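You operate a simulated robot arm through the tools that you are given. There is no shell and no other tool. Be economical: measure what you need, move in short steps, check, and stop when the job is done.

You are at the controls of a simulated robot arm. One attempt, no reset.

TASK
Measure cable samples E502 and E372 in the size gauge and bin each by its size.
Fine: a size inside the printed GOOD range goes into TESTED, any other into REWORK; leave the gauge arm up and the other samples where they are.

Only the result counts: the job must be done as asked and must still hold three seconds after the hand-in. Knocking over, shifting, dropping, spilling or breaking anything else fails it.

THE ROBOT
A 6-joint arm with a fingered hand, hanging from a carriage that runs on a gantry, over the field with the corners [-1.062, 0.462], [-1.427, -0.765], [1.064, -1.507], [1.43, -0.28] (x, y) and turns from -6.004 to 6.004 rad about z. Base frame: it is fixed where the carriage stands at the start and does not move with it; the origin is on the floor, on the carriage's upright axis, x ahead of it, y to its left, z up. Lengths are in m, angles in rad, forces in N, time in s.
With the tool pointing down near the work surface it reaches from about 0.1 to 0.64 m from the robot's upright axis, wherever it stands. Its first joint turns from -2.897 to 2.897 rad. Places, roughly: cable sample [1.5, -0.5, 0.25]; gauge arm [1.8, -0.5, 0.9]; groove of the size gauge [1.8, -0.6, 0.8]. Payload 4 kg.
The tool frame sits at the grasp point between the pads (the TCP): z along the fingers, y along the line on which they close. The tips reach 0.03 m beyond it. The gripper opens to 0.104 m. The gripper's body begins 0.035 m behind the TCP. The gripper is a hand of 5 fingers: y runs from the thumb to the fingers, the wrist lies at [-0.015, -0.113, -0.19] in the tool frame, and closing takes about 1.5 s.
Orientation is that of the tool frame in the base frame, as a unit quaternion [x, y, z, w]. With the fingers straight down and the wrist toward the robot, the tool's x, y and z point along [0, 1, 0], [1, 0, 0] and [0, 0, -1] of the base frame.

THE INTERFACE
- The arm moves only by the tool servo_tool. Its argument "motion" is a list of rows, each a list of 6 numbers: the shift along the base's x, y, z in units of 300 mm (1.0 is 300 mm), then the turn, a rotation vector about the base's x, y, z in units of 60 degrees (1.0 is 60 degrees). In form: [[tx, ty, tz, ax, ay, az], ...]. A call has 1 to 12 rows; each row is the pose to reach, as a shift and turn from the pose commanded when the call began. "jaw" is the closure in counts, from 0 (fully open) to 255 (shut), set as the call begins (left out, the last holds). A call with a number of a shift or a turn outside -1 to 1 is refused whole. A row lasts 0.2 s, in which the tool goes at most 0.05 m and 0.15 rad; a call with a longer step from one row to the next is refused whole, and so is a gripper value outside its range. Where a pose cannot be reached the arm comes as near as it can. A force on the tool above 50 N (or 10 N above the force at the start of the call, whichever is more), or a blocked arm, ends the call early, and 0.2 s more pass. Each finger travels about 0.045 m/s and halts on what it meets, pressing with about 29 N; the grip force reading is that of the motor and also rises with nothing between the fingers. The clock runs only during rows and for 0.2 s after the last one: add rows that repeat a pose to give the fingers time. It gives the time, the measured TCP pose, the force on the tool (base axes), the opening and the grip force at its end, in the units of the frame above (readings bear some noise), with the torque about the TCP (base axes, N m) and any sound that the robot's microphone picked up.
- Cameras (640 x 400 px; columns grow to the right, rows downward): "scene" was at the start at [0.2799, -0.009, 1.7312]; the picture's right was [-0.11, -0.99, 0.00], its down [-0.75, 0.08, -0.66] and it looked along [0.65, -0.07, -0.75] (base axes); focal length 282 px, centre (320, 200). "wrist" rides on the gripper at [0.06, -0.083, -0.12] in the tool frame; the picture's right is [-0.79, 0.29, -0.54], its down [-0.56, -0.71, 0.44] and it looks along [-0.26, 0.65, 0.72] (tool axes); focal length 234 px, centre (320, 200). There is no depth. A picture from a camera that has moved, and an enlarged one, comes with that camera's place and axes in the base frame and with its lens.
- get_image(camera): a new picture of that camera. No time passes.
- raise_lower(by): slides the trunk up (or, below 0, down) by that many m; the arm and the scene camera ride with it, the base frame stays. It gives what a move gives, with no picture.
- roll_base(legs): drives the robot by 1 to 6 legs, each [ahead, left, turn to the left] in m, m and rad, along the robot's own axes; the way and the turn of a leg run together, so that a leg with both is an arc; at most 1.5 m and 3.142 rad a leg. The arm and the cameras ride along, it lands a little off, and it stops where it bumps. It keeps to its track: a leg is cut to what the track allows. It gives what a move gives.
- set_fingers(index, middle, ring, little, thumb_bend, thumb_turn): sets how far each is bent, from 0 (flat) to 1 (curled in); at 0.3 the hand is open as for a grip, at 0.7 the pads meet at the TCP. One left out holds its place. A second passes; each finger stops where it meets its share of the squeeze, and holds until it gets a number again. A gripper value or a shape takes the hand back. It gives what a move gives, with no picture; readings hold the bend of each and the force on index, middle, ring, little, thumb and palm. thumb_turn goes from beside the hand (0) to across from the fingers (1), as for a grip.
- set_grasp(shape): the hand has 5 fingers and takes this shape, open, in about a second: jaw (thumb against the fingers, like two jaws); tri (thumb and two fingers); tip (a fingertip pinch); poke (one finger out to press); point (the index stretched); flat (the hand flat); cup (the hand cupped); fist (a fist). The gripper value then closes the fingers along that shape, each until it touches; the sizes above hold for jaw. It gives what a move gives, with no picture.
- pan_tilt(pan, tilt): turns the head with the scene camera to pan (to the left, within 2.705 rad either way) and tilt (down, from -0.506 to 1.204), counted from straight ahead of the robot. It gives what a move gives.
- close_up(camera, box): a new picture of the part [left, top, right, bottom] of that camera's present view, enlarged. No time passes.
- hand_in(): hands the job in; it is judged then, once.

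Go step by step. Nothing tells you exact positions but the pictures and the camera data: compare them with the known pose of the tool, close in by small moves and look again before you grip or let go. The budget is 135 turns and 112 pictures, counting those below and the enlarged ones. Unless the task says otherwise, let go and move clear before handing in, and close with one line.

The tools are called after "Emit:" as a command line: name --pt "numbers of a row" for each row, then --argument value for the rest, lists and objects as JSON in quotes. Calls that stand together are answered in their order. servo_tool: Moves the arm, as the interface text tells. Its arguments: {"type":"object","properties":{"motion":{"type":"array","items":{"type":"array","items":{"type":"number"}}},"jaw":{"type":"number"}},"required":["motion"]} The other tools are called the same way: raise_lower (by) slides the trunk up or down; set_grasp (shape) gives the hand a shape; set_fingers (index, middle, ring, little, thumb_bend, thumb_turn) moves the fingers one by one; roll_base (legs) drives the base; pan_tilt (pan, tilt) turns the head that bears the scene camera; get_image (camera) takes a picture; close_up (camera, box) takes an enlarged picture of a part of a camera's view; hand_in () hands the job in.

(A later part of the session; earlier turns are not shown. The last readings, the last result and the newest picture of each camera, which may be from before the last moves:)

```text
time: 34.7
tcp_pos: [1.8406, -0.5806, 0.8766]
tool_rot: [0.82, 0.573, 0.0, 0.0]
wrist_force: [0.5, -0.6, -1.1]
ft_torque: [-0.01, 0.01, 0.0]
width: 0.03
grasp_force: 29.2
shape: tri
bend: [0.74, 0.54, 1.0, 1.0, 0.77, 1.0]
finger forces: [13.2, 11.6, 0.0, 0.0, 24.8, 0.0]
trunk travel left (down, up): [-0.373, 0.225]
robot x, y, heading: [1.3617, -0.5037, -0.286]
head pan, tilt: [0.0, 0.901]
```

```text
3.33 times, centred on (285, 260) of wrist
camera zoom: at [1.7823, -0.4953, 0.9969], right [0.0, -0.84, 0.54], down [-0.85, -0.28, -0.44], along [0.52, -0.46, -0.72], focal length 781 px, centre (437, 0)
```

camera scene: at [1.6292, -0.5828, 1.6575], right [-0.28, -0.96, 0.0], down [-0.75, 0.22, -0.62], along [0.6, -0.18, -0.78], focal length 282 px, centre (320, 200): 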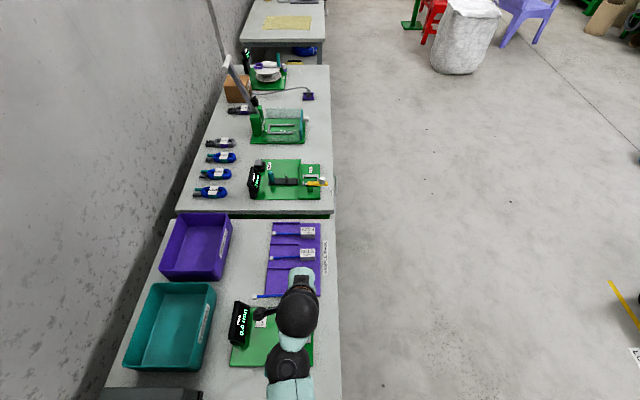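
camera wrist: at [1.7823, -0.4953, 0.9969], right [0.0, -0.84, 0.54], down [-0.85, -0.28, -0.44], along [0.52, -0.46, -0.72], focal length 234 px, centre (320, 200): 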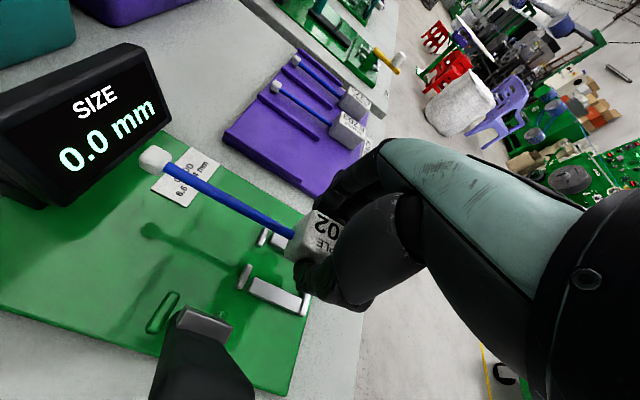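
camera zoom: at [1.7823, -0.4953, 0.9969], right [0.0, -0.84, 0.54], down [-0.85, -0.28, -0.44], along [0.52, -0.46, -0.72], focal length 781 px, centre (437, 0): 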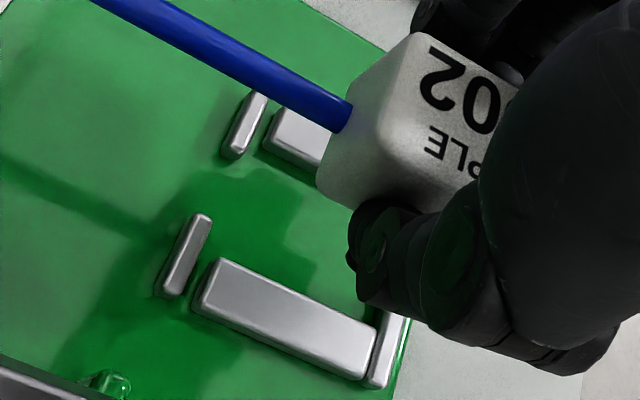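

The block and nest are aligned to about 1 mm. I'll tilt 0.12 rad to bring the camera away from the knob and descend into the nest under the force guard.

Emit:
servo_tool --pt "0.006 -0.002 0 0.033 0.11 0" --pt "0.006 -0.002 -0.05 0.033 0.11 0" --pt "0.006 -0.002 -0.1 0.033 0.11 0" --pt "0.006 -0.002 -0.13 0.033 0.11 0" --pt "0.006 -0.002 -0.13 0.033 0.11 0"

Emit:
get_image --camera "wrist"

Emit:
close_up --camera "scene" --box '[220, 290, 340, 390]'

```text
time: 35.9
tcp_pos: [1.8428, -0.5791, 0.8383]
tool_rot: [0.818, 0.572, -0.037, -0.048]
wrist_force: [0.0, 0.0, -1.0]
ft_torque: [-0.07, -0.01, -0.02]
width: 0.03
grasp_force: 29.4
shape: tri
bend: [0.74, 0.54, 1.0, 1.0, 0.77, 1.0]
finger forces: [13.2, 11.6, 0.1, 0.0, 24.7, 0.0]
trunk travel left (down, up): [-0.373, 0.225]
robot x, y, heading: [1.3638, -0.5063, -0.285]
head pan, tilt: [0.0, 0.901]
```

```text
74 pictures are left
camera wrist: at [1.7991, -0.4985, 0.967], right [0.06, -0.86, 0.51], down [-0.9, -0.27, -0.34], along [0.43, -0.44, -0.79], focal length 234 px, centre (320, 200)
```

wrist: 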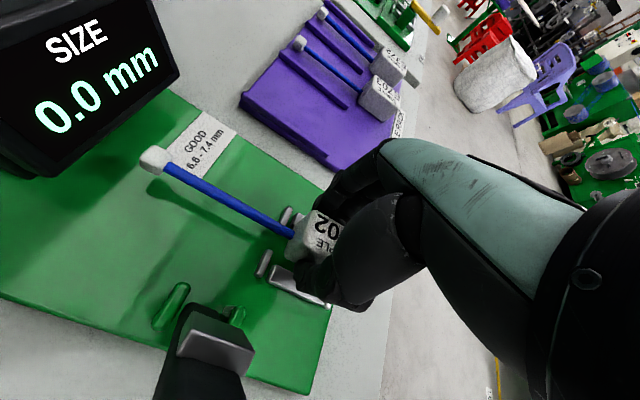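

```text
4.00 times, centred on (280, 340) of scene
camera zoom: at [1.6293, -0.5828, 1.6575], right [-0.28, -0.96, 0.0], down [-0.75, 0.22, -0.62], along [0.6, -0.18, -0.78], focal length 1128 px, centre (480, -360)
```

zoom: 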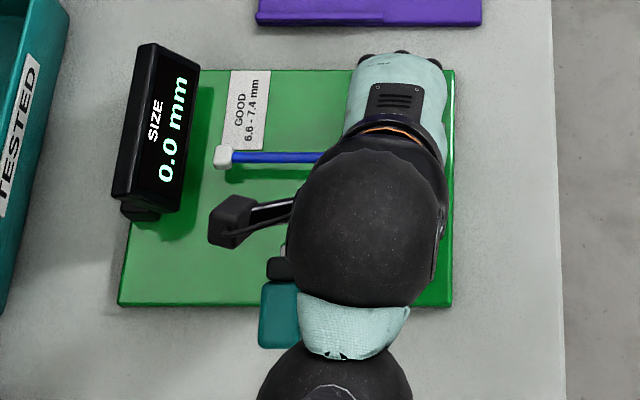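

Emit:
close_up --camera "wrist" --box '[230, 190, 350, 320]'

```text
3.08 times, centred on (290, 255) of wrist
camera zoom: at [1.7991, -0.4985, 0.967], right [0.06, -0.86, 0.51], down [-0.9, -0.27, -0.34], along [0.43, -0.44, -0.79], focal length 720 px, centre (412, 31)
```

zoom: 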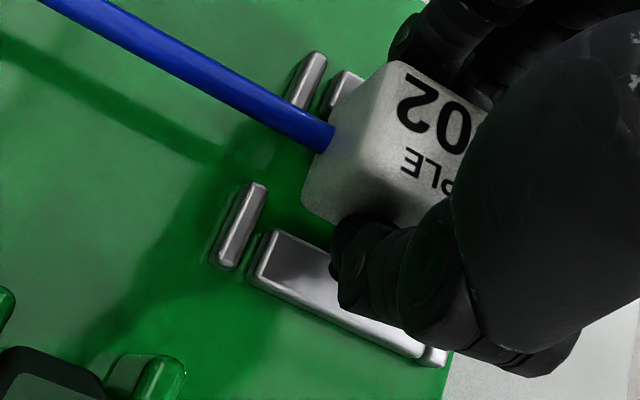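

Alignment is still good, so I'll go down into the nest.

Emit:
servo_tool --pt "0 0 -0.02 0 0 0" --pt "0 0 -0.035 0 0 0" --pt "0 0 -0.048 0 0 0" --pt "0 0 -0.048 0 0 0"

Emit:
close_up --camera "wrist" --box '[230, 190, 350, 320]'

```text
time: 36.9
tcp_pos: [1.8483, -0.5798, 0.8291]
tool_rot: [0.819, 0.572, -0.034, -0.043]
wrist_force: [-0.4, -0.5, 36.2]
ft_torque: [0.13, -0.48, -0.09]
width: 0.0307
grasp_force: 28.9
shape: tri
bend: [0.76, 0.57, 1.0, 1.0, 0.74, 1.0]
finger forces: [46.6, 10.7, 0.1, 0.0, 31.6, 0.1]
trunk travel left (down, up): [-0.373, 0.225]
robot x, y, heading: [1.3651, -0.5039, -0.29]
head pan, tilt: [0.0, 0.901]
```

```text
3.08 times, centred on (290, 255) of wrist
camera zoom: at [1.8027, -0.4995, 0.9569], right [0.05, -0.86, 0.51], down [-0.9, -0.27, -0.35], along [0.44, -0.44, -0.78], focal length 720 px, centre (412, 31)
```

zoom: 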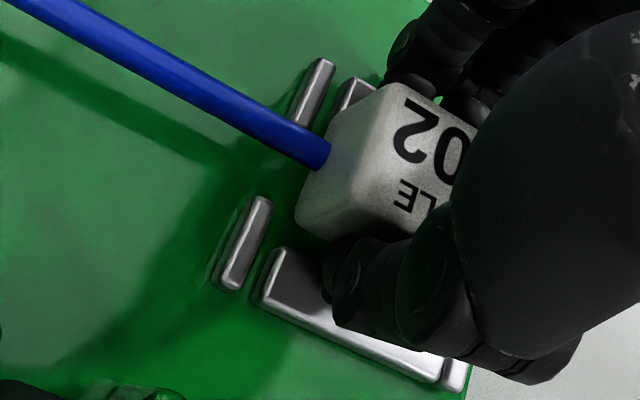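

The fingertips meet the rail tops before the block enters, so I gripped too low on it. I'll take it back to its rack slot, set it down and regrip higher.

Emit:
servo_tool --pt "0 0 0.12 0 0 0" --pt "0 0 0.27 -0.033 -0.11 0.06" --pt "0.12 -0.04 0.27 -0.033 -0.11 0.06" --pt "0.24 -0.08 0.27 -0.033 -0.11 0.06" --pt "0.36 -0.12 0.27 -0.033 -0.11 0.06" --pt "0.455 -0.166 0.27 -0.033 -0.11 0.06" --pt "0.455 -0.166 0.27 -0.033 -0.11 0.06"

Emit:
get_image --camera "wrist"

```text
time: 38.5
tcp_pos: [1.9785, -0.6288, 0.9053]
tool_rot: [0.801, 0.598, -0.002, 0.002]
wrist_force: [0.6, -0.5, -1.2]
ft_torque: [-0.02, 0.05, 0.03]
width: 0.0285
grasp_force: 29.0
shape: tri
bend: [0.74, 0.55, 1.0, 1.0, 0.75, 1.0]
finger forces: [12.5, 11.8, 0.0, 0.0, 24.4, 0.0]
trunk travel left (down, up): [-0.373, 0.225]
robot x, y, heading: [1.3611, -0.5016, -0.284]
head pan, tilt: [0.0, 0.901]
```

```text
70 pictures are left
camera wrist: at [1.9154, -0.5469, 1.0257], right [0.05, -0.84, 0.55], down [-0.84, -0.34, -0.43], along [0.55, -0.43, -0.72], focal length 234 px, centre (320, 200)
```

wrist: 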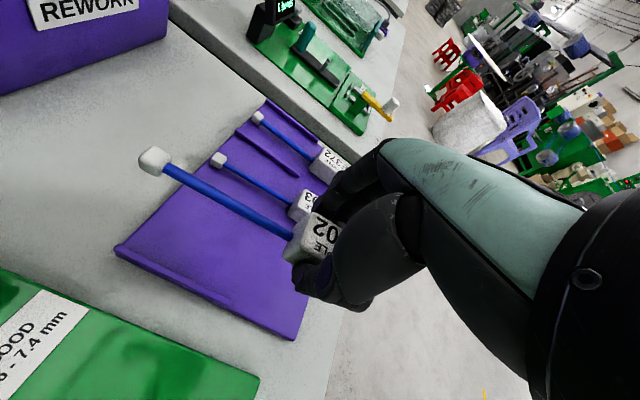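

Lowering to the rack now, then opening to the narrow width and rising 12 mm before regripping.

Emit:
servo_tool --pt "0 0 -0.1 0 0 0" --pt "0 0 -0.2 0 0 0" --pt "0 0 -0.26 0 0 0" --pt "0 0 -0.272 0 0 0" --pt "0 0 -0.272 0 0 0"

Emit:
servo_tool --pt "0 0 0 0 0 0" --pt "0 0 0 0 0 0" --pt "0 0 0 0 0 0" --pt "0 0 0 0 0 0" --pt "0 0 0 0 0 0" --pt "0 0 0 0 0 0" --pt "0 0 0.02 0 0 0" --pt "0 0 0.04 0 0 0" --pt "0 0 0.04 0 0 0" --jaw 95

Emit:
close_up --camera "wrist" --box '[130, 110, 390, 350]'

```text
time: 39.7
tcp_pos: [1.9796, -0.6297, 0.8237]
tool_rot: [0.802, 0.597, -0.001, 0.0]
wrist_force: [-0.4, 0.3, -1.5]
ft_torque: [0.01, 0.02, 0.0]
width: 0.0286
grasp_force: 28.9
shape: tri
bend: [0.74, 0.55, 1.0, 1.0, 0.75, 1.0]
finger forces: [12.5, 11.7, 0.0, 0.0, 24.3, 0.0]
trunk travel left (down, up): [-0.373, 0.225]
robot x, y, heading: [1.3655, -0.5022, -0.288]
head pan, tilt: [0.0, 0.901]
```

```text
time: 41.7
tcp_pos: [1.9797, -0.6306, 0.8363]
tool_rot: [0.802, 0.598, -0.001, 0.001]
wrist_force: [-0.7, 0.1, 0.6]
ft_torque: [0.03, -0.02, 0.0]
width: 0.0648
grasp_force: 0.0
shape: tri
bend: [0.73, 0.4, 0.99, 0.99, 0.63, 0.99]
finger forces: [0.0, 0.0, 0.1, 0.1, 0.0, 0.0]
trunk travel left (down, up): [-0.373, 0.225]
robot x, y, heading: [1.3645, -0.5026, -0.29]
head pan, tilt: [0.0, 0.901]
```

```text
1.67 times, centred on (260, 230) of wrist
camera zoom: at [1.9158, -0.5482, 0.9552], right [0.05, -0.84, 0.55], down [-0.84, -0.34, -0.43], along [0.55, -0.43, -0.72], focal length 390 px, centre (420, 150)
```

zoom: 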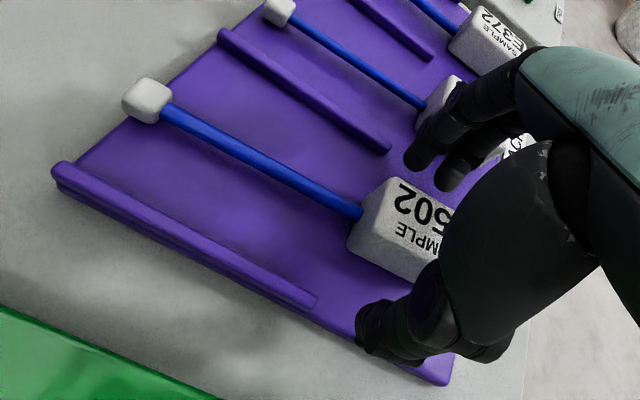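

I'll yaw the hand to match the sample, drop 4 mm, close and lift.

Emit:
servo_tool --pt "0 0 -0.007 0 0 0.063" --pt "0 0 -0.014 0 0 0.063" --pt "0 0 -0.014 0 0 0.063"

Emit:
servo_tool --pt "0 0 0 0 0 0" --pt "0 0 0 0 0 0" --pt "0 0 0 0 0 0" --pt "0 0 0 0 0 0" --pt "0 0 0 0 0 0" --pt "0 0 0 0 0 0" --pt "0 0 0 0 0 0" --pt "0 0 0.1 0 0 0" --pt "0 0 0.2 0 0 0" --pt "0 0 0.2 0 0 0" --jaw 230

Emit:
get_image --camera "wrist"

```text
time: 42.5
tcp_pos: [1.9798, -0.6303, 0.8325]
tool_rot: [0.782, 0.624, -0.001, 0.002]
wrist_force: [-0.4, -0.2, 0.7]
ft_torque: [-0.01, 0.0, 0.0]
width: 0.0648
grasp_force: 0.0
shape: tri
bend: [0.73, 0.4, 0.99, 0.99, 0.63, 0.99]
finger forces: [0.0, 0.0, 0.1, 0.0, 0.1, 0.0]
trunk travel left (down, up): [-0.373, 0.225]
robot x, y, heading: [1.3619, -0.5045, -0.283]
head pan, tilt: [0.0, 0.901]
```

```text
time: 44.7
tcp_pos: [1.9807, -0.6305, 0.8923]
tool_rot: [0.782, 0.624, -0.002, 0.001]
wrist_force: [-0.5, -0.3, -0.4]
ft_torque: [0.01, 0.01, 0.0]
width: 0.0241
grasp_force: 28.3
shape: tri
bend: [0.73, 0.57, 1.0, 1.0, 0.74, 1.0]
finger forces: [13.3, 12.7, 0.0, 0.0, 26.1, 0.1]
trunk travel left (down, up): [-0.373, 0.225]
robot x, y, heading: [1.3642, -0.501, -0.283]
head pan, tilt: [0.0, 0.901]
```

```text
68 pictures are left
camera wrist: at [1.9112, -0.5523, 1.0113], right [0.11, -0.83, 0.55], down [-0.81, -0.39, -0.43], along [0.57, -0.4, -0.72], focal length 234 px, centre (320, 200)
```

wrist: 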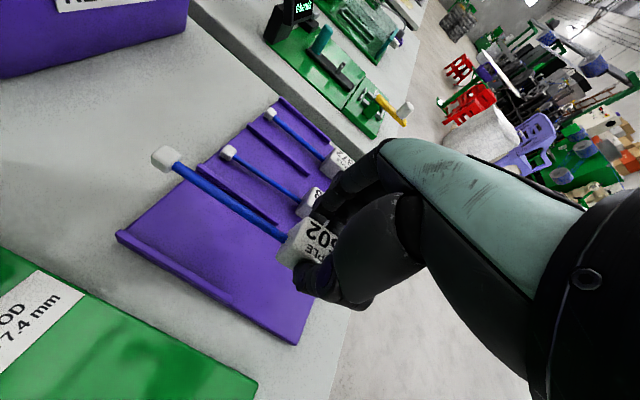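

Gripped higher now. I'll move over the nest with a slight tilt and yaw correction, then look.

Emit:
servo_tool --pt "-0.13 0.04 0.02 0 0 0" --pt "-0.26 0.08 0.02 0 0 -0.029" --pt "-0.36 0.12 0.0 0.022 0.073 -0.029" --pt "-0.459 0.16 -0.05 0.022 0.073 -0.029" --pt "-0.459 0.16 -0.09 0.022 0.073 -0.029" --pt "-0.459 0.16 -0.09 0.022 0.073 -0.029"

Emit:
get_image --camera "wrist"

Emit:
close_up --camera "wrist" --box '[220, 190, 350, 330]'

```text
time: 46.1
tcp_pos: [1.8426, -0.582, 0.8647]
tool_rot: [0.791, 0.611, -0.024, -0.033]
wrist_force: [0.2, 0.4, 0.0]
ft_torque: [-0.01, 0.02, -0.04]
width: 0.0242
grasp_force: 29.0
shape: tri
bend: [0.73, 0.57, 1.0, 1.0, 0.74, 1.0]
finger forces: [13.4, 12.8, 0.0, 0.1, 26.0, 0.0]
trunk travel left (down, up): [-0.373, 0.225]
robot x, y, heading: [1.3642, -0.503, -0.29]
head pan, tilt: [0.0, 0.901]
```

```text
67 pictures are left
camera wrist: at [1.7853, -0.5056, 0.9906], right [0.12, -0.85, 0.52], down [-0.85, -0.36, -0.38], along [0.5, -0.4, -0.77], focal length 234 px, centre (320, 200)
```

wrist: 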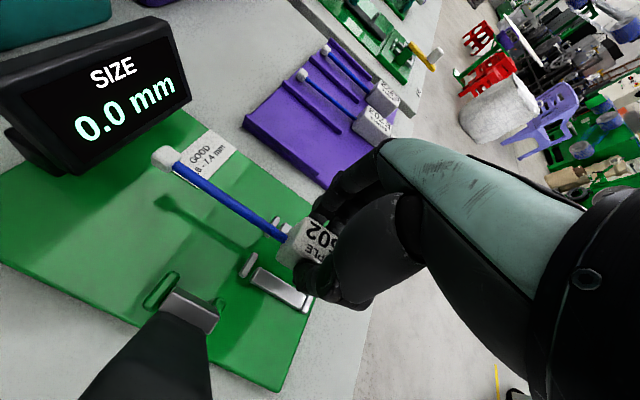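

```text
2.86 times, centred on (285, 260) of wrist
camera zoom: at [1.7853, -0.5056, 0.9906], right [0.12, -0.85, 0.52], down [-0.85, -0.36, -0.38], along [0.5, -0.4, -0.77], focal length 669 px, centre (420, 29)
```

zoom: 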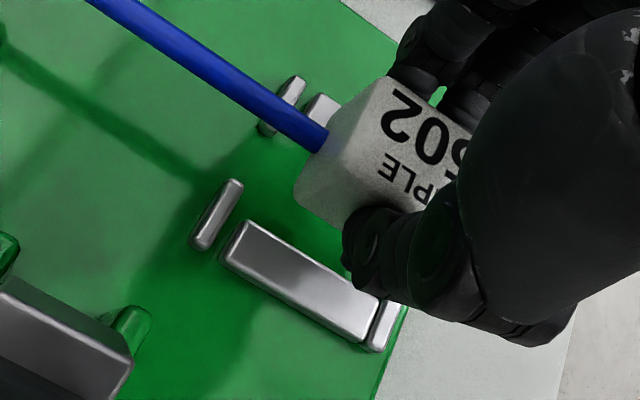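

Block and nest agree to about 3 mm. I'll correct that and descend.

Emit:
servo_tool --pt "0.009 0.006 -0.02 0 0 0.01" --pt "0.009 0.006 -0.06 0 0 0.01" --pt "0.009 0.006 -0.08 0 0 0.01" --pt "0.009 0.006 -0.095 0 0 0.01" --pt "0.009 0.006 -0.095 0 0 0.01"

Emit:
get_image --camera "wrist"

Emit:
close_up --camera "wrist" --box '[220, 190, 350, 330]'

```text
time: 47.3
tcp_pos: [1.8442, -0.5804, 0.8355]
tool_rot: [0.787, 0.615, -0.024, -0.031]
wrist_force: [-0.1, 0.1, -0.1]
ft_torque: [0.02, -0.01, 0.02]
width: 0.0243
grasp_force: 29.1
shape: tri
bend: [0.73, 0.57, 1.0, 1.0, 0.74, 1.0]
finger forces: [13.5, 12.8, 0.0, 0.1, 26.1, 0.1]
trunk travel left (down, up): [-0.373, 0.225]
robot x, y, heading: [1.3635, -0.5029, -0.288]
head pan, tilt: [0.0, 0.901]
```

```text
65 pictures are left
camera wrist: at [1.7867, -0.5048, 0.9618], right [0.13, -0.85, 0.52], down [-0.85, -0.36, -0.38], along [0.51, -0.39, -0.77], focal length 234 px, centre (320, 200)
```

wrist: 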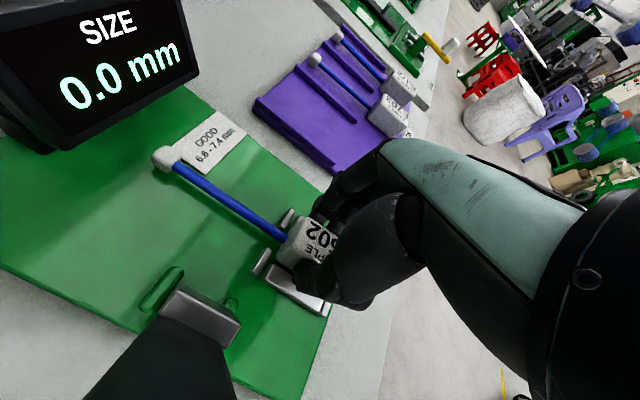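

```text
2.86 times, centred on (285, 260) of wrist
camera zoom: at [1.7867, -0.5048, 0.9618], right [0.13, -0.85, 0.52], down [-0.85, -0.36, -0.38], along [0.51, -0.39, -0.77], focal length 669 px, centre (420, 29)
```

zoom: 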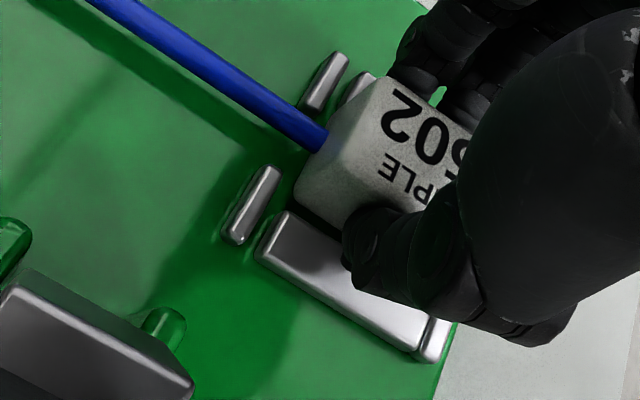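

No contact yet and it looks lined up, so I'll keep going down.

Emit:
servo_tool --pt "0 0 -0.012 0 0 0" --pt "0 0 -0.022 0 0 0" --pt "0 0 -0.022 0 0 0"

Emit:
close_up --camera "wrist" --box '[220, 190, 350, 330]'

```text
time: 48.1
tcp_pos: [1.8457, -0.5813, 0.8303]
tool_rot: [0.787, 0.616, -0.022, -0.03]
wrist_force: [-4.7, -0.2, 19.5]
ft_torque: [0.05, -0.01, 0.0]
width: 0.0258
grasp_force: 29.1
shape: tri
bend: [0.74, 0.58, 1.0, 1.0, 0.74, 1.0]
finger forces: [16.3, 13.3, 0.0, 0.0, 33.6, 0.0]
trunk travel left (down, up): [-0.373, 0.225]
robot x, y, heading: [1.3646, -0.4999, -0.289]
head pan, tilt: [0.0, 0.901]
```

```text
2.86 times, centred on (285, 260) of wrist
camera zoom: at [1.7879, -0.5047, 0.9567], right [0.13, -0.85, 0.52], down [-0.85, -0.36, -0.38], along [0.51, -0.39, -0.77], focal length 669 px, centre (420, 29)
```

zoom: 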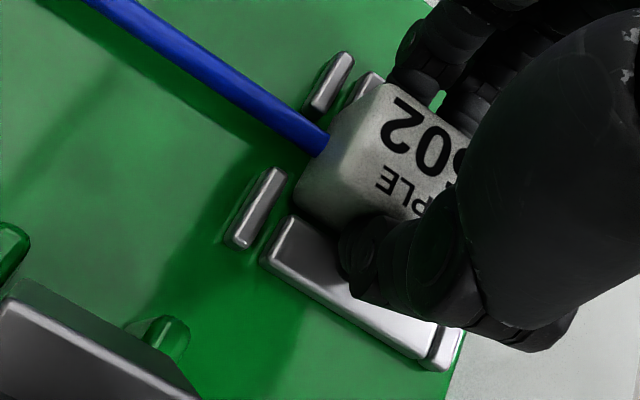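

Contact is at the expected seated height. I'll back off a hair and release.

Emit:
servo_tool --pt "0 0 0.012 0 0 0" --pt "0 0 0.012 0 0 0" --pt "0 0 0.012 0 0 0" --pt "0 0 0.012 0 0 0" --pt "0 0 0.012 0 0 0" --pt "0 0 0.012 0 0 0" --jaw 110

Emit:
close_up --camera "wrist" --box '[180, 150, 380, 340]'

```text
time: 49.5
tcp_pos: [1.8457, -0.5816, 0.8337]
tool_rot: [0.787, 0.616, -0.025, -0.031]
wrist_force: [0.3, 0.2, -0.2]
ft_torque: [0.0, -0.02, 0.02]
width: 0.0588
grasp_force: 0.0
shape: tri
bend: [0.74, 0.42, 0.99, 0.99, 0.66, 0.99]
finger forces: [0.0, 0.0, 0.1, 0.1, 0.0, 0.0]
trunk travel left (down, up): [-0.373, 0.225]
robot x, y, heading: [1.3631, -0.4991, -0.286]
head pan, tilt: [0.0, 0.901]
```

```text
2.11 times, centred on (280, 245) of wrist
camera zoom: at [1.7868, -0.504, 0.9591], right [0.13, -0.85, 0.52], down [-0.85, -0.36, -0.38], along [0.51, -0.39, -0.77], focal length 493 px, centre (404, 105)
```

zoom: 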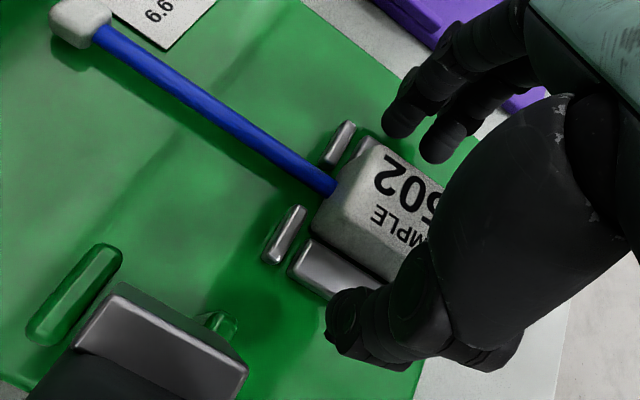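

It appears seated. I'll raise the hand and look.

Emit:
servo_tool --pt "0.005 0 0.05 0 0 0" --pt "0.01 0 0.15 0 0 0" --pt "0.01 0 0.3 0 0 0" --pt "0.01 0 0.45 0 0 0" --pt "0.12 -0.04 0.55 -0.022 -0.073 0.02" --pt "0.27 -0.08 0.6 -0.022 -0.073 0.02" --pt "0.4 -0.12 0.6 -0.022 -0.073 0.02" --pt "0.4 -0.12 0.6 -0.022 -0.073 0.02"

Emit:
get_image --camera "wrist"

Emit:
get_image --camera "scene"

```text
time: 51.3
tcp_pos: [1.965, -0.6164, 1.0119]
tool_rot: [0.78, 0.625, -0.001, 0.001]
wrist_force: [0.3, -0.7, 0.4]
ft_torque: [0.0, 0.01, 0.03]
width: 0.059
grasp_force: 0.0
shape: tri
bend: [0.74, 0.42, 0.99, 0.99, 0.66, 0.99]
finger forces: [0.0, 0.1, 0.0, 0.0, 0.0, 0.0]
out of reach, approached as far as the arm can: row 4
trunk travel left (down, up): [-0.373, 0.225]
robot x, y, heading: [1.3622, -0.5035, -0.288]
head pan, tilt: [0.0, 0.901]
```

```text
61 pictures are left
camera wrist: at [1.8961, -0.5395, 1.1315], right [0.11, -0.83, 0.55], down [-0.81, -0.39, -0.43], along [0.57, -0.4, -0.72], focal length 234 px, centre (320, 200)
```

wrist: 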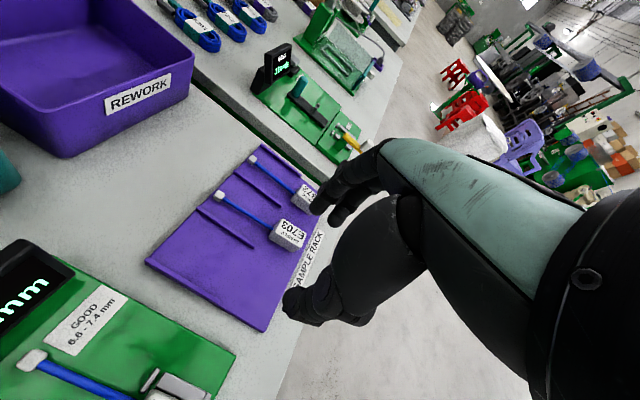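

```text
60 pictures are left
camera scene: at [1.6293, -0.5829, 1.6575], right [-0.28, -0.96, 0.0], down [-0.75, 0.22, -0.62], along [0.6, -0.18, -0.78], focal length 282 px, centre (320, 200)
```

scene: 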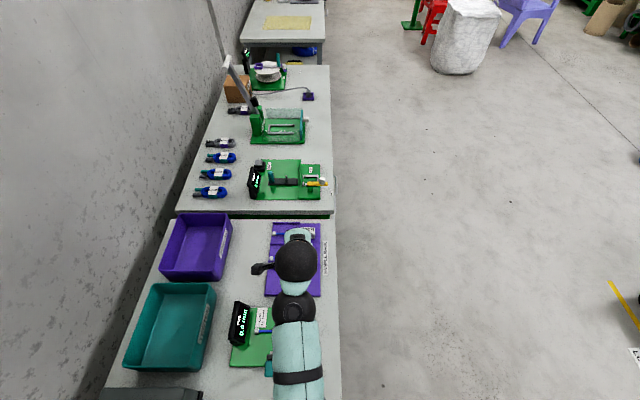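

E502 is placed. For the gauge lever I'll close the pinch as a poker, raise the trunk for close-in reach, and move in behind the lever from above.

Emit:
raise_lower --by 0.2

Emit:
servo_tool --pt "-0.11 0.05 0 0 0 -0.03" --pt "-0.22 0.11 0 0 0 -0.064" --pt "-0.33 0.17 0 0 0 -0.064" --pt "-0.44 0.22 0 0 0 -0.064" --pt "-0.55 0.28 -0.06 0 0 -0.064" --pt "-0.65 0.34 -0.14 0 0 -0.064" --pt "-0.75 0.39 -0.23 0 0 -0.064" --pt "-0.85 0.44 -0.32 0 0 -0.064" --pt "-0.873 0.447 -0.4 0 0 -0.064" --pt "-0.873 0.447 -0.53 0 0 -0.064" --pt "-0.873 0.447 -0.53 0 0 -0.064" --jaw 255

Emit:
get_image --camera "wrist"

Emit:
get_image --camera "scene"

```text
time: 53.4
tcp_pos: [1.9642, -0.6162, 1.2119]
tool_rot: [0.781, 0.625, -0.001, 0.001]
wrist_force: [0.5, 0.7, -1.0]
ft_torque: [0.02, 0.05, 0.01]
width: 0.0591
grasp_force: 0.1
shape: tri
bend: [0.74, 0.42, 0.99, 0.99, 0.66, 0.99]
finger forces: [0.1, 0.0, 0.0, 0.0, 0.0, 0.0]
trunk travel left (down, up): [-0.573, 0.025]
robot x, y, heading: [1.3629, -0.4985, -0.284]
head pan, tilt: [0.0, 0.901]
```

```text
time: 55.8
tcp_pos: [1.7032, -0.4833, 1.0519]
tool_rot: [0.802, 0.597, -0.001, 0.0]
wrist_force: [-0.1, -0.8, -0.1]
ft_torque: [-0.04, -0.01, -0.02]
width: 0.0
grasp_force: 29.5
shape: tri
bend: [0.7, 0.7, 1.0, 1.0, 0.43, 1.0]
finger forces: [0.1, 0.1, 0.1, 0.0, 0.1, 0.0]
out of reach, approached as far as the arm can: row 3, 4, 5, 6
trunk travel left (down, up): [-0.573, 0.025]
robot x, y, heading: [1.3637, -0.5005, -0.291]
head pan, tilt: [0.0, 0.901]
```

```text
59 pictures are left
camera wrist: at [1.6397, -0.4011, 1.1722], right [0.05, -0.84, 0.55], down [-0.84, -0.34, -0.43], along [0.55, -0.43, -0.72], focal length 234 px, centre (320, 200)
```

wrist: 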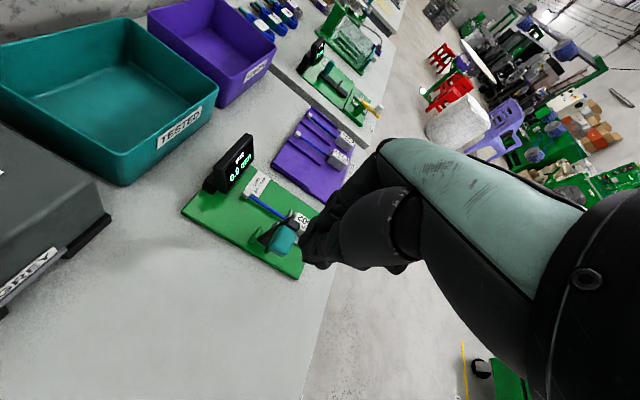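

```text
58 pictures are left
camera scene: at [1.6293, -0.5828, 1.8575], right [-0.28, -0.96, 0.0], down [-0.75, 0.22, -0.62], along [0.6, -0.18, -0.78], focal length 282 px, centre (320, 200)
```

scene: 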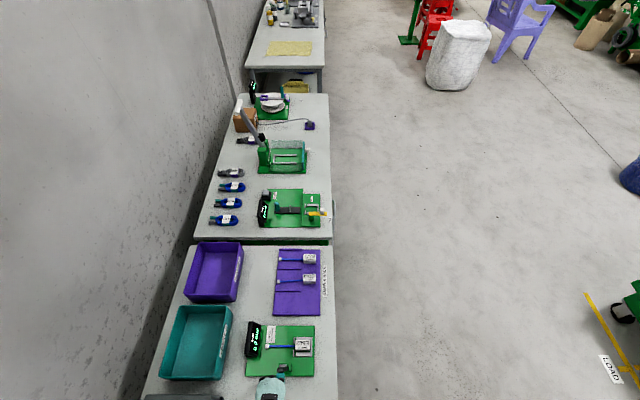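

Emit:
close_up --camera "scene" --box '[235, 315, 331, 400]'

Emit:
close_up --camera "wrist" --box '[200, 150, 360, 290]'

```text
4.71 times, centred on (283, 358) of scene
camera zoom: at [1.6293, -0.5828, 1.8575], right [-0.28, -0.96, 0.0], down [-0.75, 0.22, -0.62], along [0.6, -0.18, -0.78], focal length 1327 px, centre (494, -541)
```

zoom: 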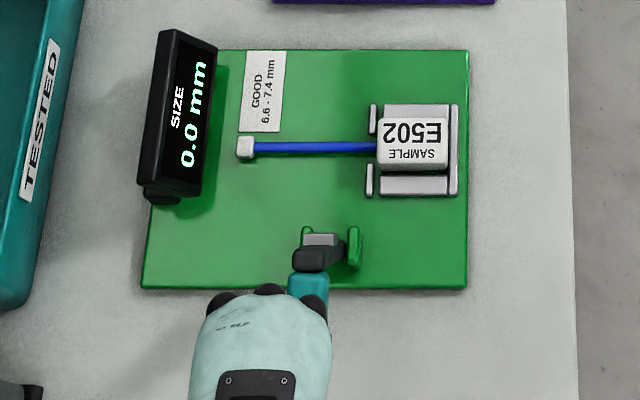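

```text
2.86 times, centred on (280, 220) of wrist
camera zoom: at [1.6397, -0.4011, 1.1722], right [0.05, -0.84, 0.55], down [-0.84, -0.34, -0.43], along [0.55, -0.43, -0.72], focal length 669 px, centre (434, 143)
```

zoom: 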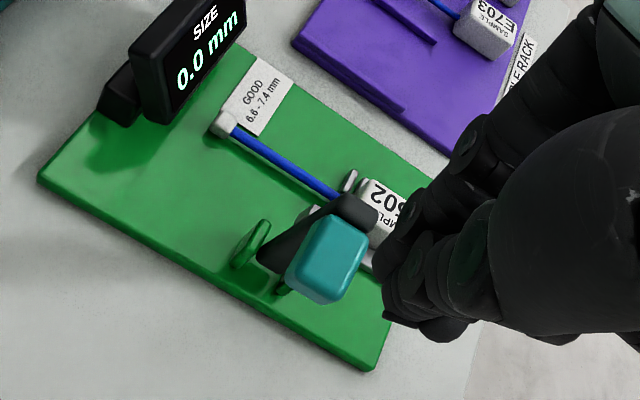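

The sample sits squarely in the nest. I'll lower the closed fingertips behind the knob and push it forward.

Emit:
servo_tool --pt "0 0 -0.15 0 0 0" --pt "0 0 -0.3 0 0 0" --pt "0 0 -0.4 0 0 0" --pt "0.06 -0.018 -0.4 0 0 0" --pt "0.12 -0.036 -0.4 0 0 0" --pt "0.18 -0.054 -0.4 0 0 0" --pt "0.24 -0.072 -0.4 0 0 0" --pt "0.24 -0.072 -0.4 0 0 0"

Emit:
get_image --camera "wrist"

Emit:
get_image --camera "scene"

```text
time: 57.6
tcp_pos: [1.7752, -0.5049, 0.9324]
tool_rot: [0.802, 0.598, 0.0, 0.001]
wrist_force: [0.0, 0.8, 0.0]
ft_torque: [-0.03, 0.0, -0.01]
width: 0.0
grasp_force: 28.5
shape: tri
bend: [0.7, 0.7, 1.0, 1.0, 0.43, 1.0]
finger forces: [0.0, 0.0, 0.1, 0.1, 0.0, 0.0]
trunk travel left (down, up): [-0.573, 0.025]
robot x, y, heading: [1.3619, -0.503, -0.291]
head pan, tilt: [0.0, 0.901]
```

```text
55 pictures are left
camera wrist: at [1.7121, -0.4222, 1.052], right [0.05, -0.84, 0.55], down [-0.84, -0.34, -0.43], along [0.55, -0.43, -0.72], focal length 234 px, centre (320, 200)
```

wrist: 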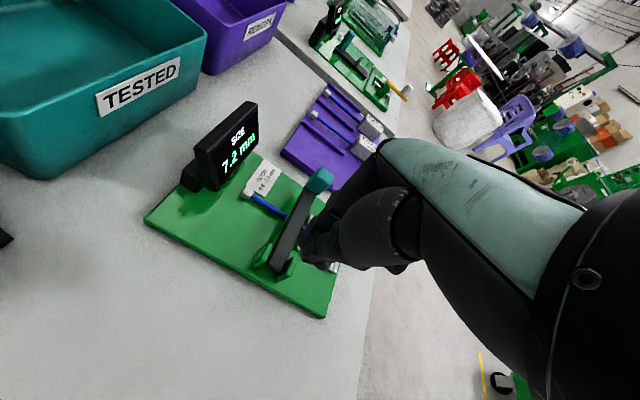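

```text
54 pictures are left
camera scene: at [1.6293, -0.5828, 1.8575], right [-0.28, -0.96, 0.0], down [-0.75, 0.22, -0.62], along [0.6, -0.18, -0.78], focal length 282 px, centre (320, 200)
```

scene: 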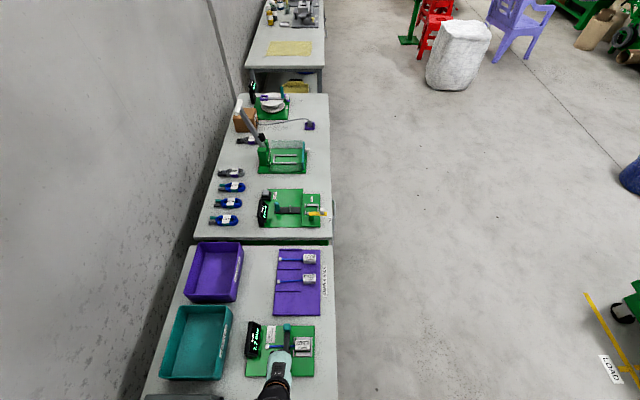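

The arm fell onto the cable and the display shows a value. I'll read it.

Emit:
close_up --camera "wrist" --box '[180, 90, 340, 290]'

Emit:
close_up --camera "scene" --box '[240, 315, 320, 375]'

```text
2.00 times, centred on (260, 190) of wrist
camera zoom: at [1.7121, -0.4222, 1.052], right [0.05, -0.84, 0.55], down [-0.84, -0.34, -0.43], along [0.55, -0.43, -0.72], focal length 468 px, centre (440, 220)
```

zoom: 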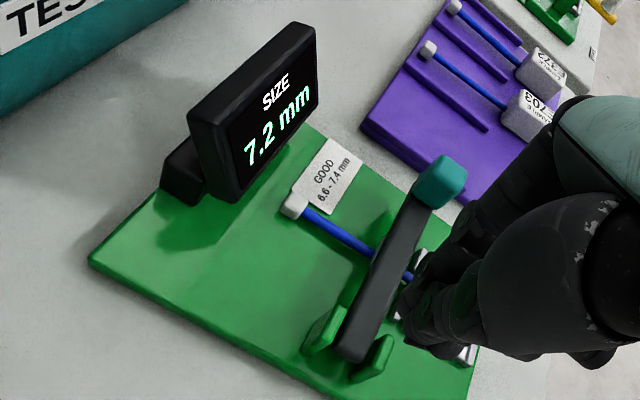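

```text
6.67 times, centred on (280, 345) of scene
camera zoom: at [1.6293, -0.5828, 1.8575], right [-0.28, -0.96, 0.0], down [-0.75, 0.22, -0.62], along [0.6, -0.18, -0.78], focal length 1880 px, centre (587, -767)
```

zoom: 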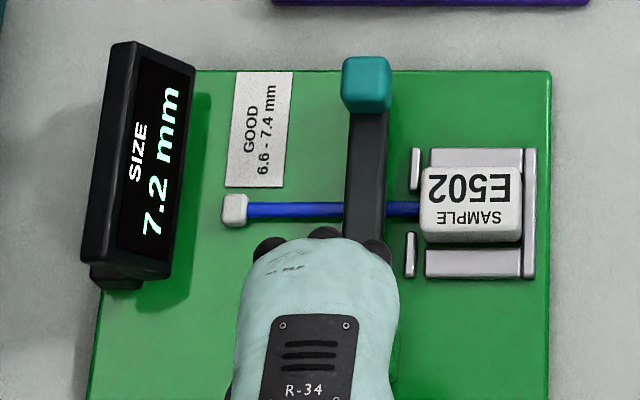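

E502 reads 7.2 mm, which is GOOD, so it goes to TESTED. To raise the arm I'll yaw the hand 90° so I can pinch the knob from its sides.

Emit:
servo_tool --pt "0 0 0.14 0 0 0" --pt "0 0 0.28 0 0 0.12" --pt "0 0 0.4 0 0 0.25" --pt "0.1 0 0.45 0 0 0.38" --pt "0.2 -0.04 0.45 0 0 0.51" --pt "0.3 -0.1 0.45 0 0 0.64" --pt "0.4 -0.14 0.45 0 0 0.77" --pt "0.45 -0.157 0.45 0 0 0.9" --pt "0.453 -0.157 0.45 0 0 1.0" --pt "0.453 -0.157 0.45 0 0 1.0"

Emit:
servo_tool --pt "0 0 0 0 0 0.13" --pt "0 0 0 0 0 0.26" --pt "0 0 0 0 0 0.39" --pt "0 0 0 0 0 0.5" --pt "0 0 0 0 0 0.5" --pt "0 0 0 0 0 0.5" --pt "0 0 0 0 0 0.5" --pt "0 0 0 0 0 0.5" --jaw 95

Emit:
get_image --camera "wrist"

Emit:
get_image --camera "scene"

```text
time: 59.8
tcp_pos: [1.91, -0.5511, 1.0692]
tool_rot: [0.395, 0.919, 0.0, 0.002]
wrist_force: [0.0, 0.6, -0.3]
ft_torque: [-0.02, -0.01, 0.03]
width: 0.0
grasp_force: 29.2
shape: tri
bend: [0.7, 0.7, 1.0, 1.0, 0.43, 1.0]
finger forces: [0.1, 0.1, 0.1, 0.0, 0.0, 0.0]
trunk travel left (down, up): [-0.573, 0.025]
robot x, y, heading: [1.3601, -0.5032, -0.289]
head pan, tilt: [0.0, 0.901]
```

```text
time: 61.6
tcp_pos: [1.9104, -0.551, 1.0683]
tool_rot: [0.144, 0.99, -0.001, 0.002]
wrist_force: [0.0, -0.7, -0.5]
ft_torque: [0.02, -0.01, 0.01]
width: 0.065
grasp_force: 0.0
shape: tri
bend: [0.73, 0.4, 0.99, 0.99, 0.63, 0.99]
finger forces: [0.0, 0.1, 0.0, 0.0, 0.0, 0.0]
trunk travel left (down, up): [-0.573, 0.025]
robot x, y, heading: [1.3611, -0.504, -0.291]
head pan, tilt: [0.0, 0.901]
```

```text
51 pictures are left
camera wrist: at [1.8274, -0.6143, 1.188], right [0.84, 0.05, 0.55], down [0.34, -0.84, -0.43], along [0.43, 0.55, -0.72], focal length 234 px, centre (320, 200)
```

wrist: 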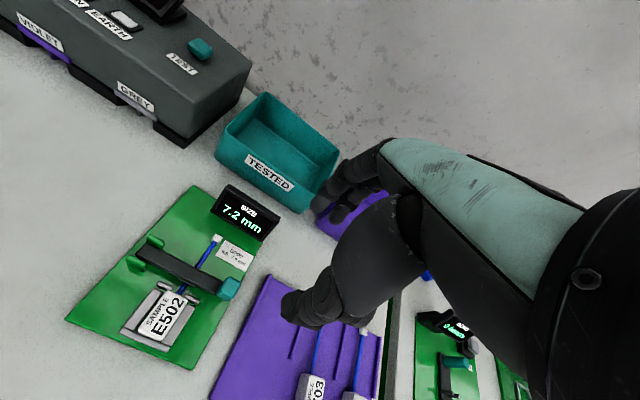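

```text
50 pictures are left
camera scene: at [1.6293, -0.5828, 1.8575], right [-0.28, -0.96, 0.0], down [-0.75, 0.22, -0.62], along [0.6, -0.18, -0.78], focal length 282 px, centre (320, 200)
```

scene: 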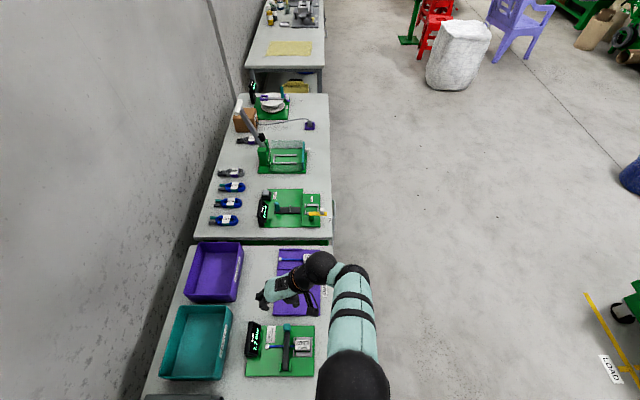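

The hand is over the knob. I'll descend partway and measure again.

Emit:
servo_tool --pt "0 0.008 -0.15 0 0 0" --pt "0 0.012 -0.3 0 0 0" --pt "0 0.012 -0.43 0 0 0" --pt "0 0.012 -0.43 0 0 0"

Emit:
get_image --camera "wrist"

Emit:
close_up --camera "scene" --box '[240, 275, 340, 385]'

```text
time: 62.6
tcp_pos: [1.8767, -0.5579, 1.0114]
tool_rot: [0.144, 0.99, 0.0, 0.002]
wrist_force: [-0.6, -0.5, -0.6]
ft_torque: [-0.02, 0.01, 0.01]
width: 0.065
grasp_force: 0.0
shape: tri
bend: [0.73, 0.4, 0.99, 0.99, 0.63, 0.99]
finger forces: [0.1, 0.1, 0.0, 0.0, 0.0, 0.1]
out of reach, approached as far as the arm can: row 1, 2, 3, 4
trunk travel left (down, up): [-0.573, 0.025]
robot x, y, heading: [1.364, -0.5073, -0.285]
head pan, tilt: [0.0, 0.901]
```

```text
49 pictures are left
camera wrist: at [1.7942, -0.6199, 1.1304], right [0.84, 0.05, 0.55], down [0.34, -0.84, -0.43], along [0.43, 0.55, -0.72], focal length 234 px, centre (320, 200)
```

wrist: 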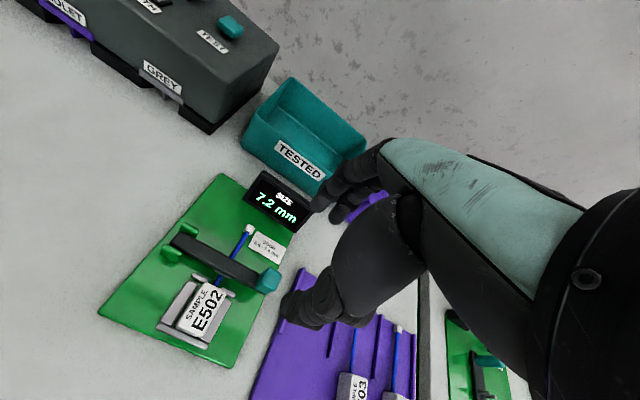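

```text
3.64 times, centred on (290, 330) of scene
camera zoom: at [1.6293, -0.5828, 1.8575], right [-0.28, -0.96, 0.0], down [-0.75, 0.22, -0.62], along [0.6, -0.18, -0.78], focal length 1026 px, centre (429, -273)
```

zoom: 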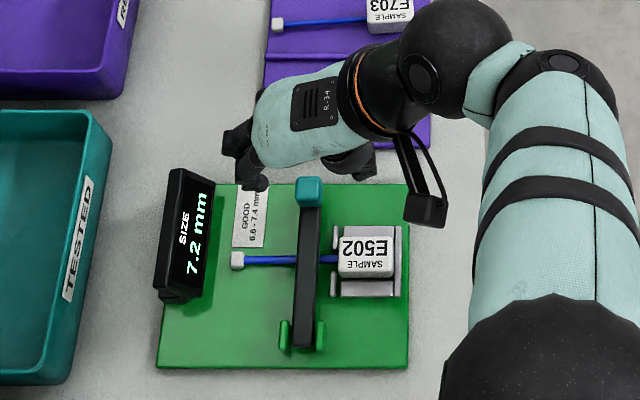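

This pose hits the arm's limit, so I'll return to the reachable height and descend by lowering the trunk instead.

Emit:
servo_tool --pt "0.05 0.02 0.12 0 0 0" --pt "0.115 0.035 0.21 0 0 0" --pt "0.115 0.035 0.21 0 0 0"

Emit:
raise_lower --by -0.13

Emit:
close_up --camera "wrist" --box '[100, 150, 400, 390]'

Emit:
close_up --camera "scene" --box '[220, 230, 340, 380]'

```text
time: 63.4
tcp_pos: [1.9125, -0.546, 1.0746]
tool_rot: [0.144, 0.99, 0.0, 0.002]
wrist_force: [-0.3, 0.7, -0.5]
ft_torque: [0.01, -0.03, -0.01]
width: 0.0655
grasp_force: 0.2
shape: tri
bend: [0.73, 0.4, 0.99, 0.99, 0.63, 0.99]
finger forces: [0.0, 0.1, 0.1, 0.1, 0.0, 0.1]
trunk travel left (down, up): [-0.573, 0.025]
robot x, y, heading: [1.3614, -0.5017, -0.291]
head pan, tilt: [0.0, 0.901]
```

```text
time: 65.0
tcp_pos: [1.9129, -0.5471, 0.9435]
tool_rot: [0.144, 0.99, 0.0, 0.001]
wrist_force: [0.9, -0.7, -0.1]
ft_torque: [0.04, 0.0, 0.01]
width: 0.0652
grasp_force: 0.0
shape: tri
bend: [0.73, 0.4, 0.99, 0.99, 0.63, 0.99]
finger forces: [0.1, 0.0, 0.0, 0.1, 0.0, 0.0]
trunk travel left (down, up): [-0.443, 0.155]
robot x, y, heading: [1.361, -0.5062, -0.29]
head pan, tilt: [0.0, 0.901]
```

```text
1.67 times, centred on (250, 270) of wrist
camera zoom: at [1.8295, -0.6095, 1.0632], right [0.84, 0.05, 0.55], down [0.34, -0.84, -0.43], along [0.43, 0.55, -0.72], focal length 390 px, centre (437, 83)
```

zoom: 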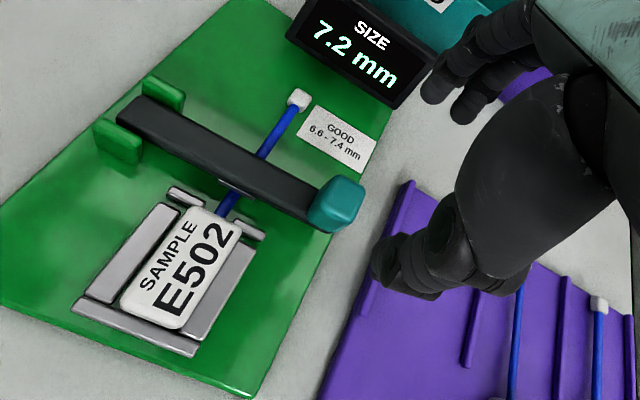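

```text
2.67 times, centred on (280, 305) of scene
camera zoom: at [1.6293, -0.5828, 1.7275], right [-0.28, -0.96, 0.0], down [-0.75, 0.22, -0.62], along [0.6, -0.18, -0.78], focal length 752 px, centre (427, -80)
```

zoom: 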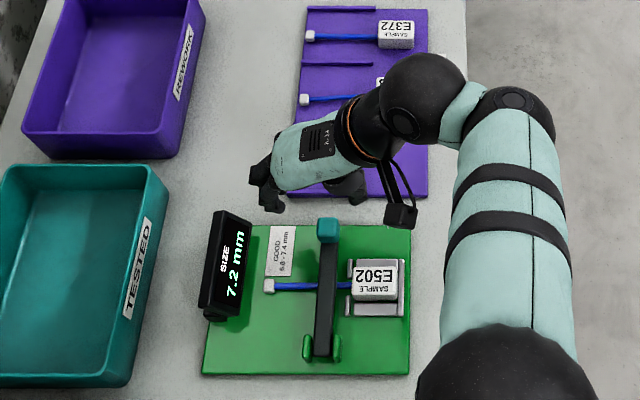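

The knob centre is about (tool x +0.0066, z 0.827). I'll shift over it and lower the trunk.

Emit:
servo_tool --pt "-0.02 0.009 0 0 0 0" --pt "-0.02 0.009 0 0 0 0"

Emit:
raise_lower --by -0.085

Emit:
close_up --camera "wrist" --box '[150, 100, 400, 340]'

```text
time: 65.6
tcp_pos: [1.9073, -0.5444, 0.9439]
tool_rot: [0.145, 0.989, 0.0, 0.002]
wrist_force: [-0.3, 0.3, -0.3]
ft_torque: [0.0, 0.02, 0.01]
width: 0.0649
grasp_force: 0.1
shape: tri
bend: [0.73, 0.4, 0.99, 0.99, 0.63, 0.99]
finger forces: [0.0, 0.0, 0.0, 0.1, 0.0, 0.0]
trunk travel left (down, up): [-0.443, 0.155]
robot x, y, heading: [1.3633, -0.5058, -0.289]
head pan, tilt: [0.0, 0.901]
```

```text
time: 66.8
tcp_pos: [1.9076, -0.5432, 0.8596]
tool_rot: [0.144, 0.99, 0.0, 0.003]
wrist_force: [0.4, 0.3, 0.6]
ft_torque: [-0.03, 0.02, -0.02]
width: 0.0651
grasp_force: 0.1
shape: tri
bend: [0.73, 0.4, 0.99, 0.99, 0.63, 0.99]
finger forces: [0.0, 0.0, 0.0, 0.0, 0.0, 0.0]
trunk travel left (down, up): [-0.358, 0.24]
robot x, y, heading: [1.3644, -0.5039, -0.291]
head pan, tilt: [0.0, 0.901]
```

```text
1.67 times, centred on (275, 220) of wrist
camera zoom: at [1.8235, -0.6064, 0.9783], right [0.84, 0.05, 0.55], down [0.34, -0.84, -0.43], along [0.43, 0.55, -0.72], focal length 390 px, centre (395, 167)
```

zoom: 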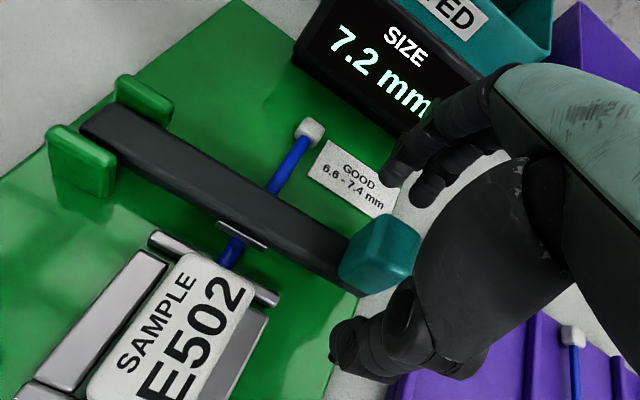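

The knob is between thumb and fingers. I'll lower 24 mm more and close gently.

Emit:
raise_lower --by -0.024

Emit:
servo_tool --pt "0 0 0 0 0 0" --pt "0 0 0 0 0 0" --pt "0 0 0 0 0 0" --pt "0 0 0 0 0 0" --pt "0 0 0 0 0 0" --pt "0 0 0 0 0 0" --pt "0 0 0 0 0 0" --jaw 200

Emit:
close_up --camera "wrist" --box '[150, 100, 400, 340]'

```text
time: 67.5
tcp_pos: [1.9065, -0.5438, 0.8347]
tool_rot: [0.144, 0.99, 0.0, 0.002]
wrist_force: [-0.6, 0.6, -0.2]
ft_torque: [-0.05, 0.02, 0.0]
width: 0.065
grasp_force: 0.0
shape: tri
bend: [0.73, 0.4, 0.99, 0.99, 0.63, 0.99]
finger forces: [0.0, 0.0, 0.0, 0.1, 0.0, 0.0]
trunk travel left (down, up): [-0.334, 0.264]
robot x, y, heading: [1.3627, -0.5044, -0.286]
head pan, tilt: [0.0, 0.901]
```

```text
time: 69.1
tcp_pos: [1.9072, -0.544, 0.8348]
tool_rot: [0.145, 0.989, -0.001, 0.002]
wrist_force: [-0.3, -2.4, 0.7]
ft_torque: [0.0, 0.0, -0.02]
width: 0.023
grasp_force: 0.1
shape: tri
bend: [0.73, 0.58, 0.99, 0.99, 0.73, 1.0]
finger forces: [0.0, 0.1, 0.1, 0.1, 1.6, 0.0]
trunk travel left (down, up): [-0.334, 0.264]
robot x, y, heading: [1.3671, -0.5028, -0.291]
head pan, tilt: [0.0, 0.901]
```

```text
1.67 times, centred on (275, 220) of wrist
camera zoom: at [1.8233, -0.6067, 0.9542], right [0.84, 0.05, 0.55], down [0.34, -0.84, -0.43], along [0.43, 0.55, -0.72], focal length 390 px, centre (395, 167)
```

zoom: 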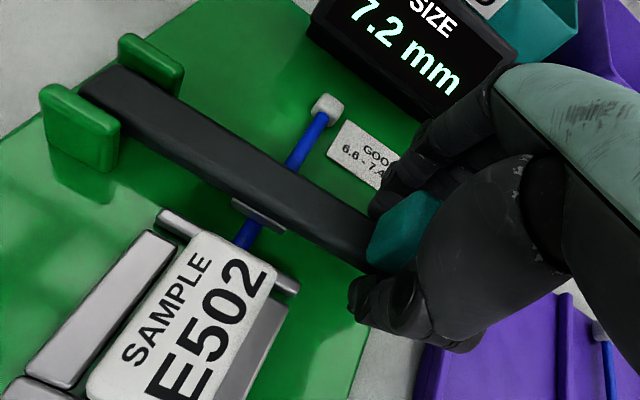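

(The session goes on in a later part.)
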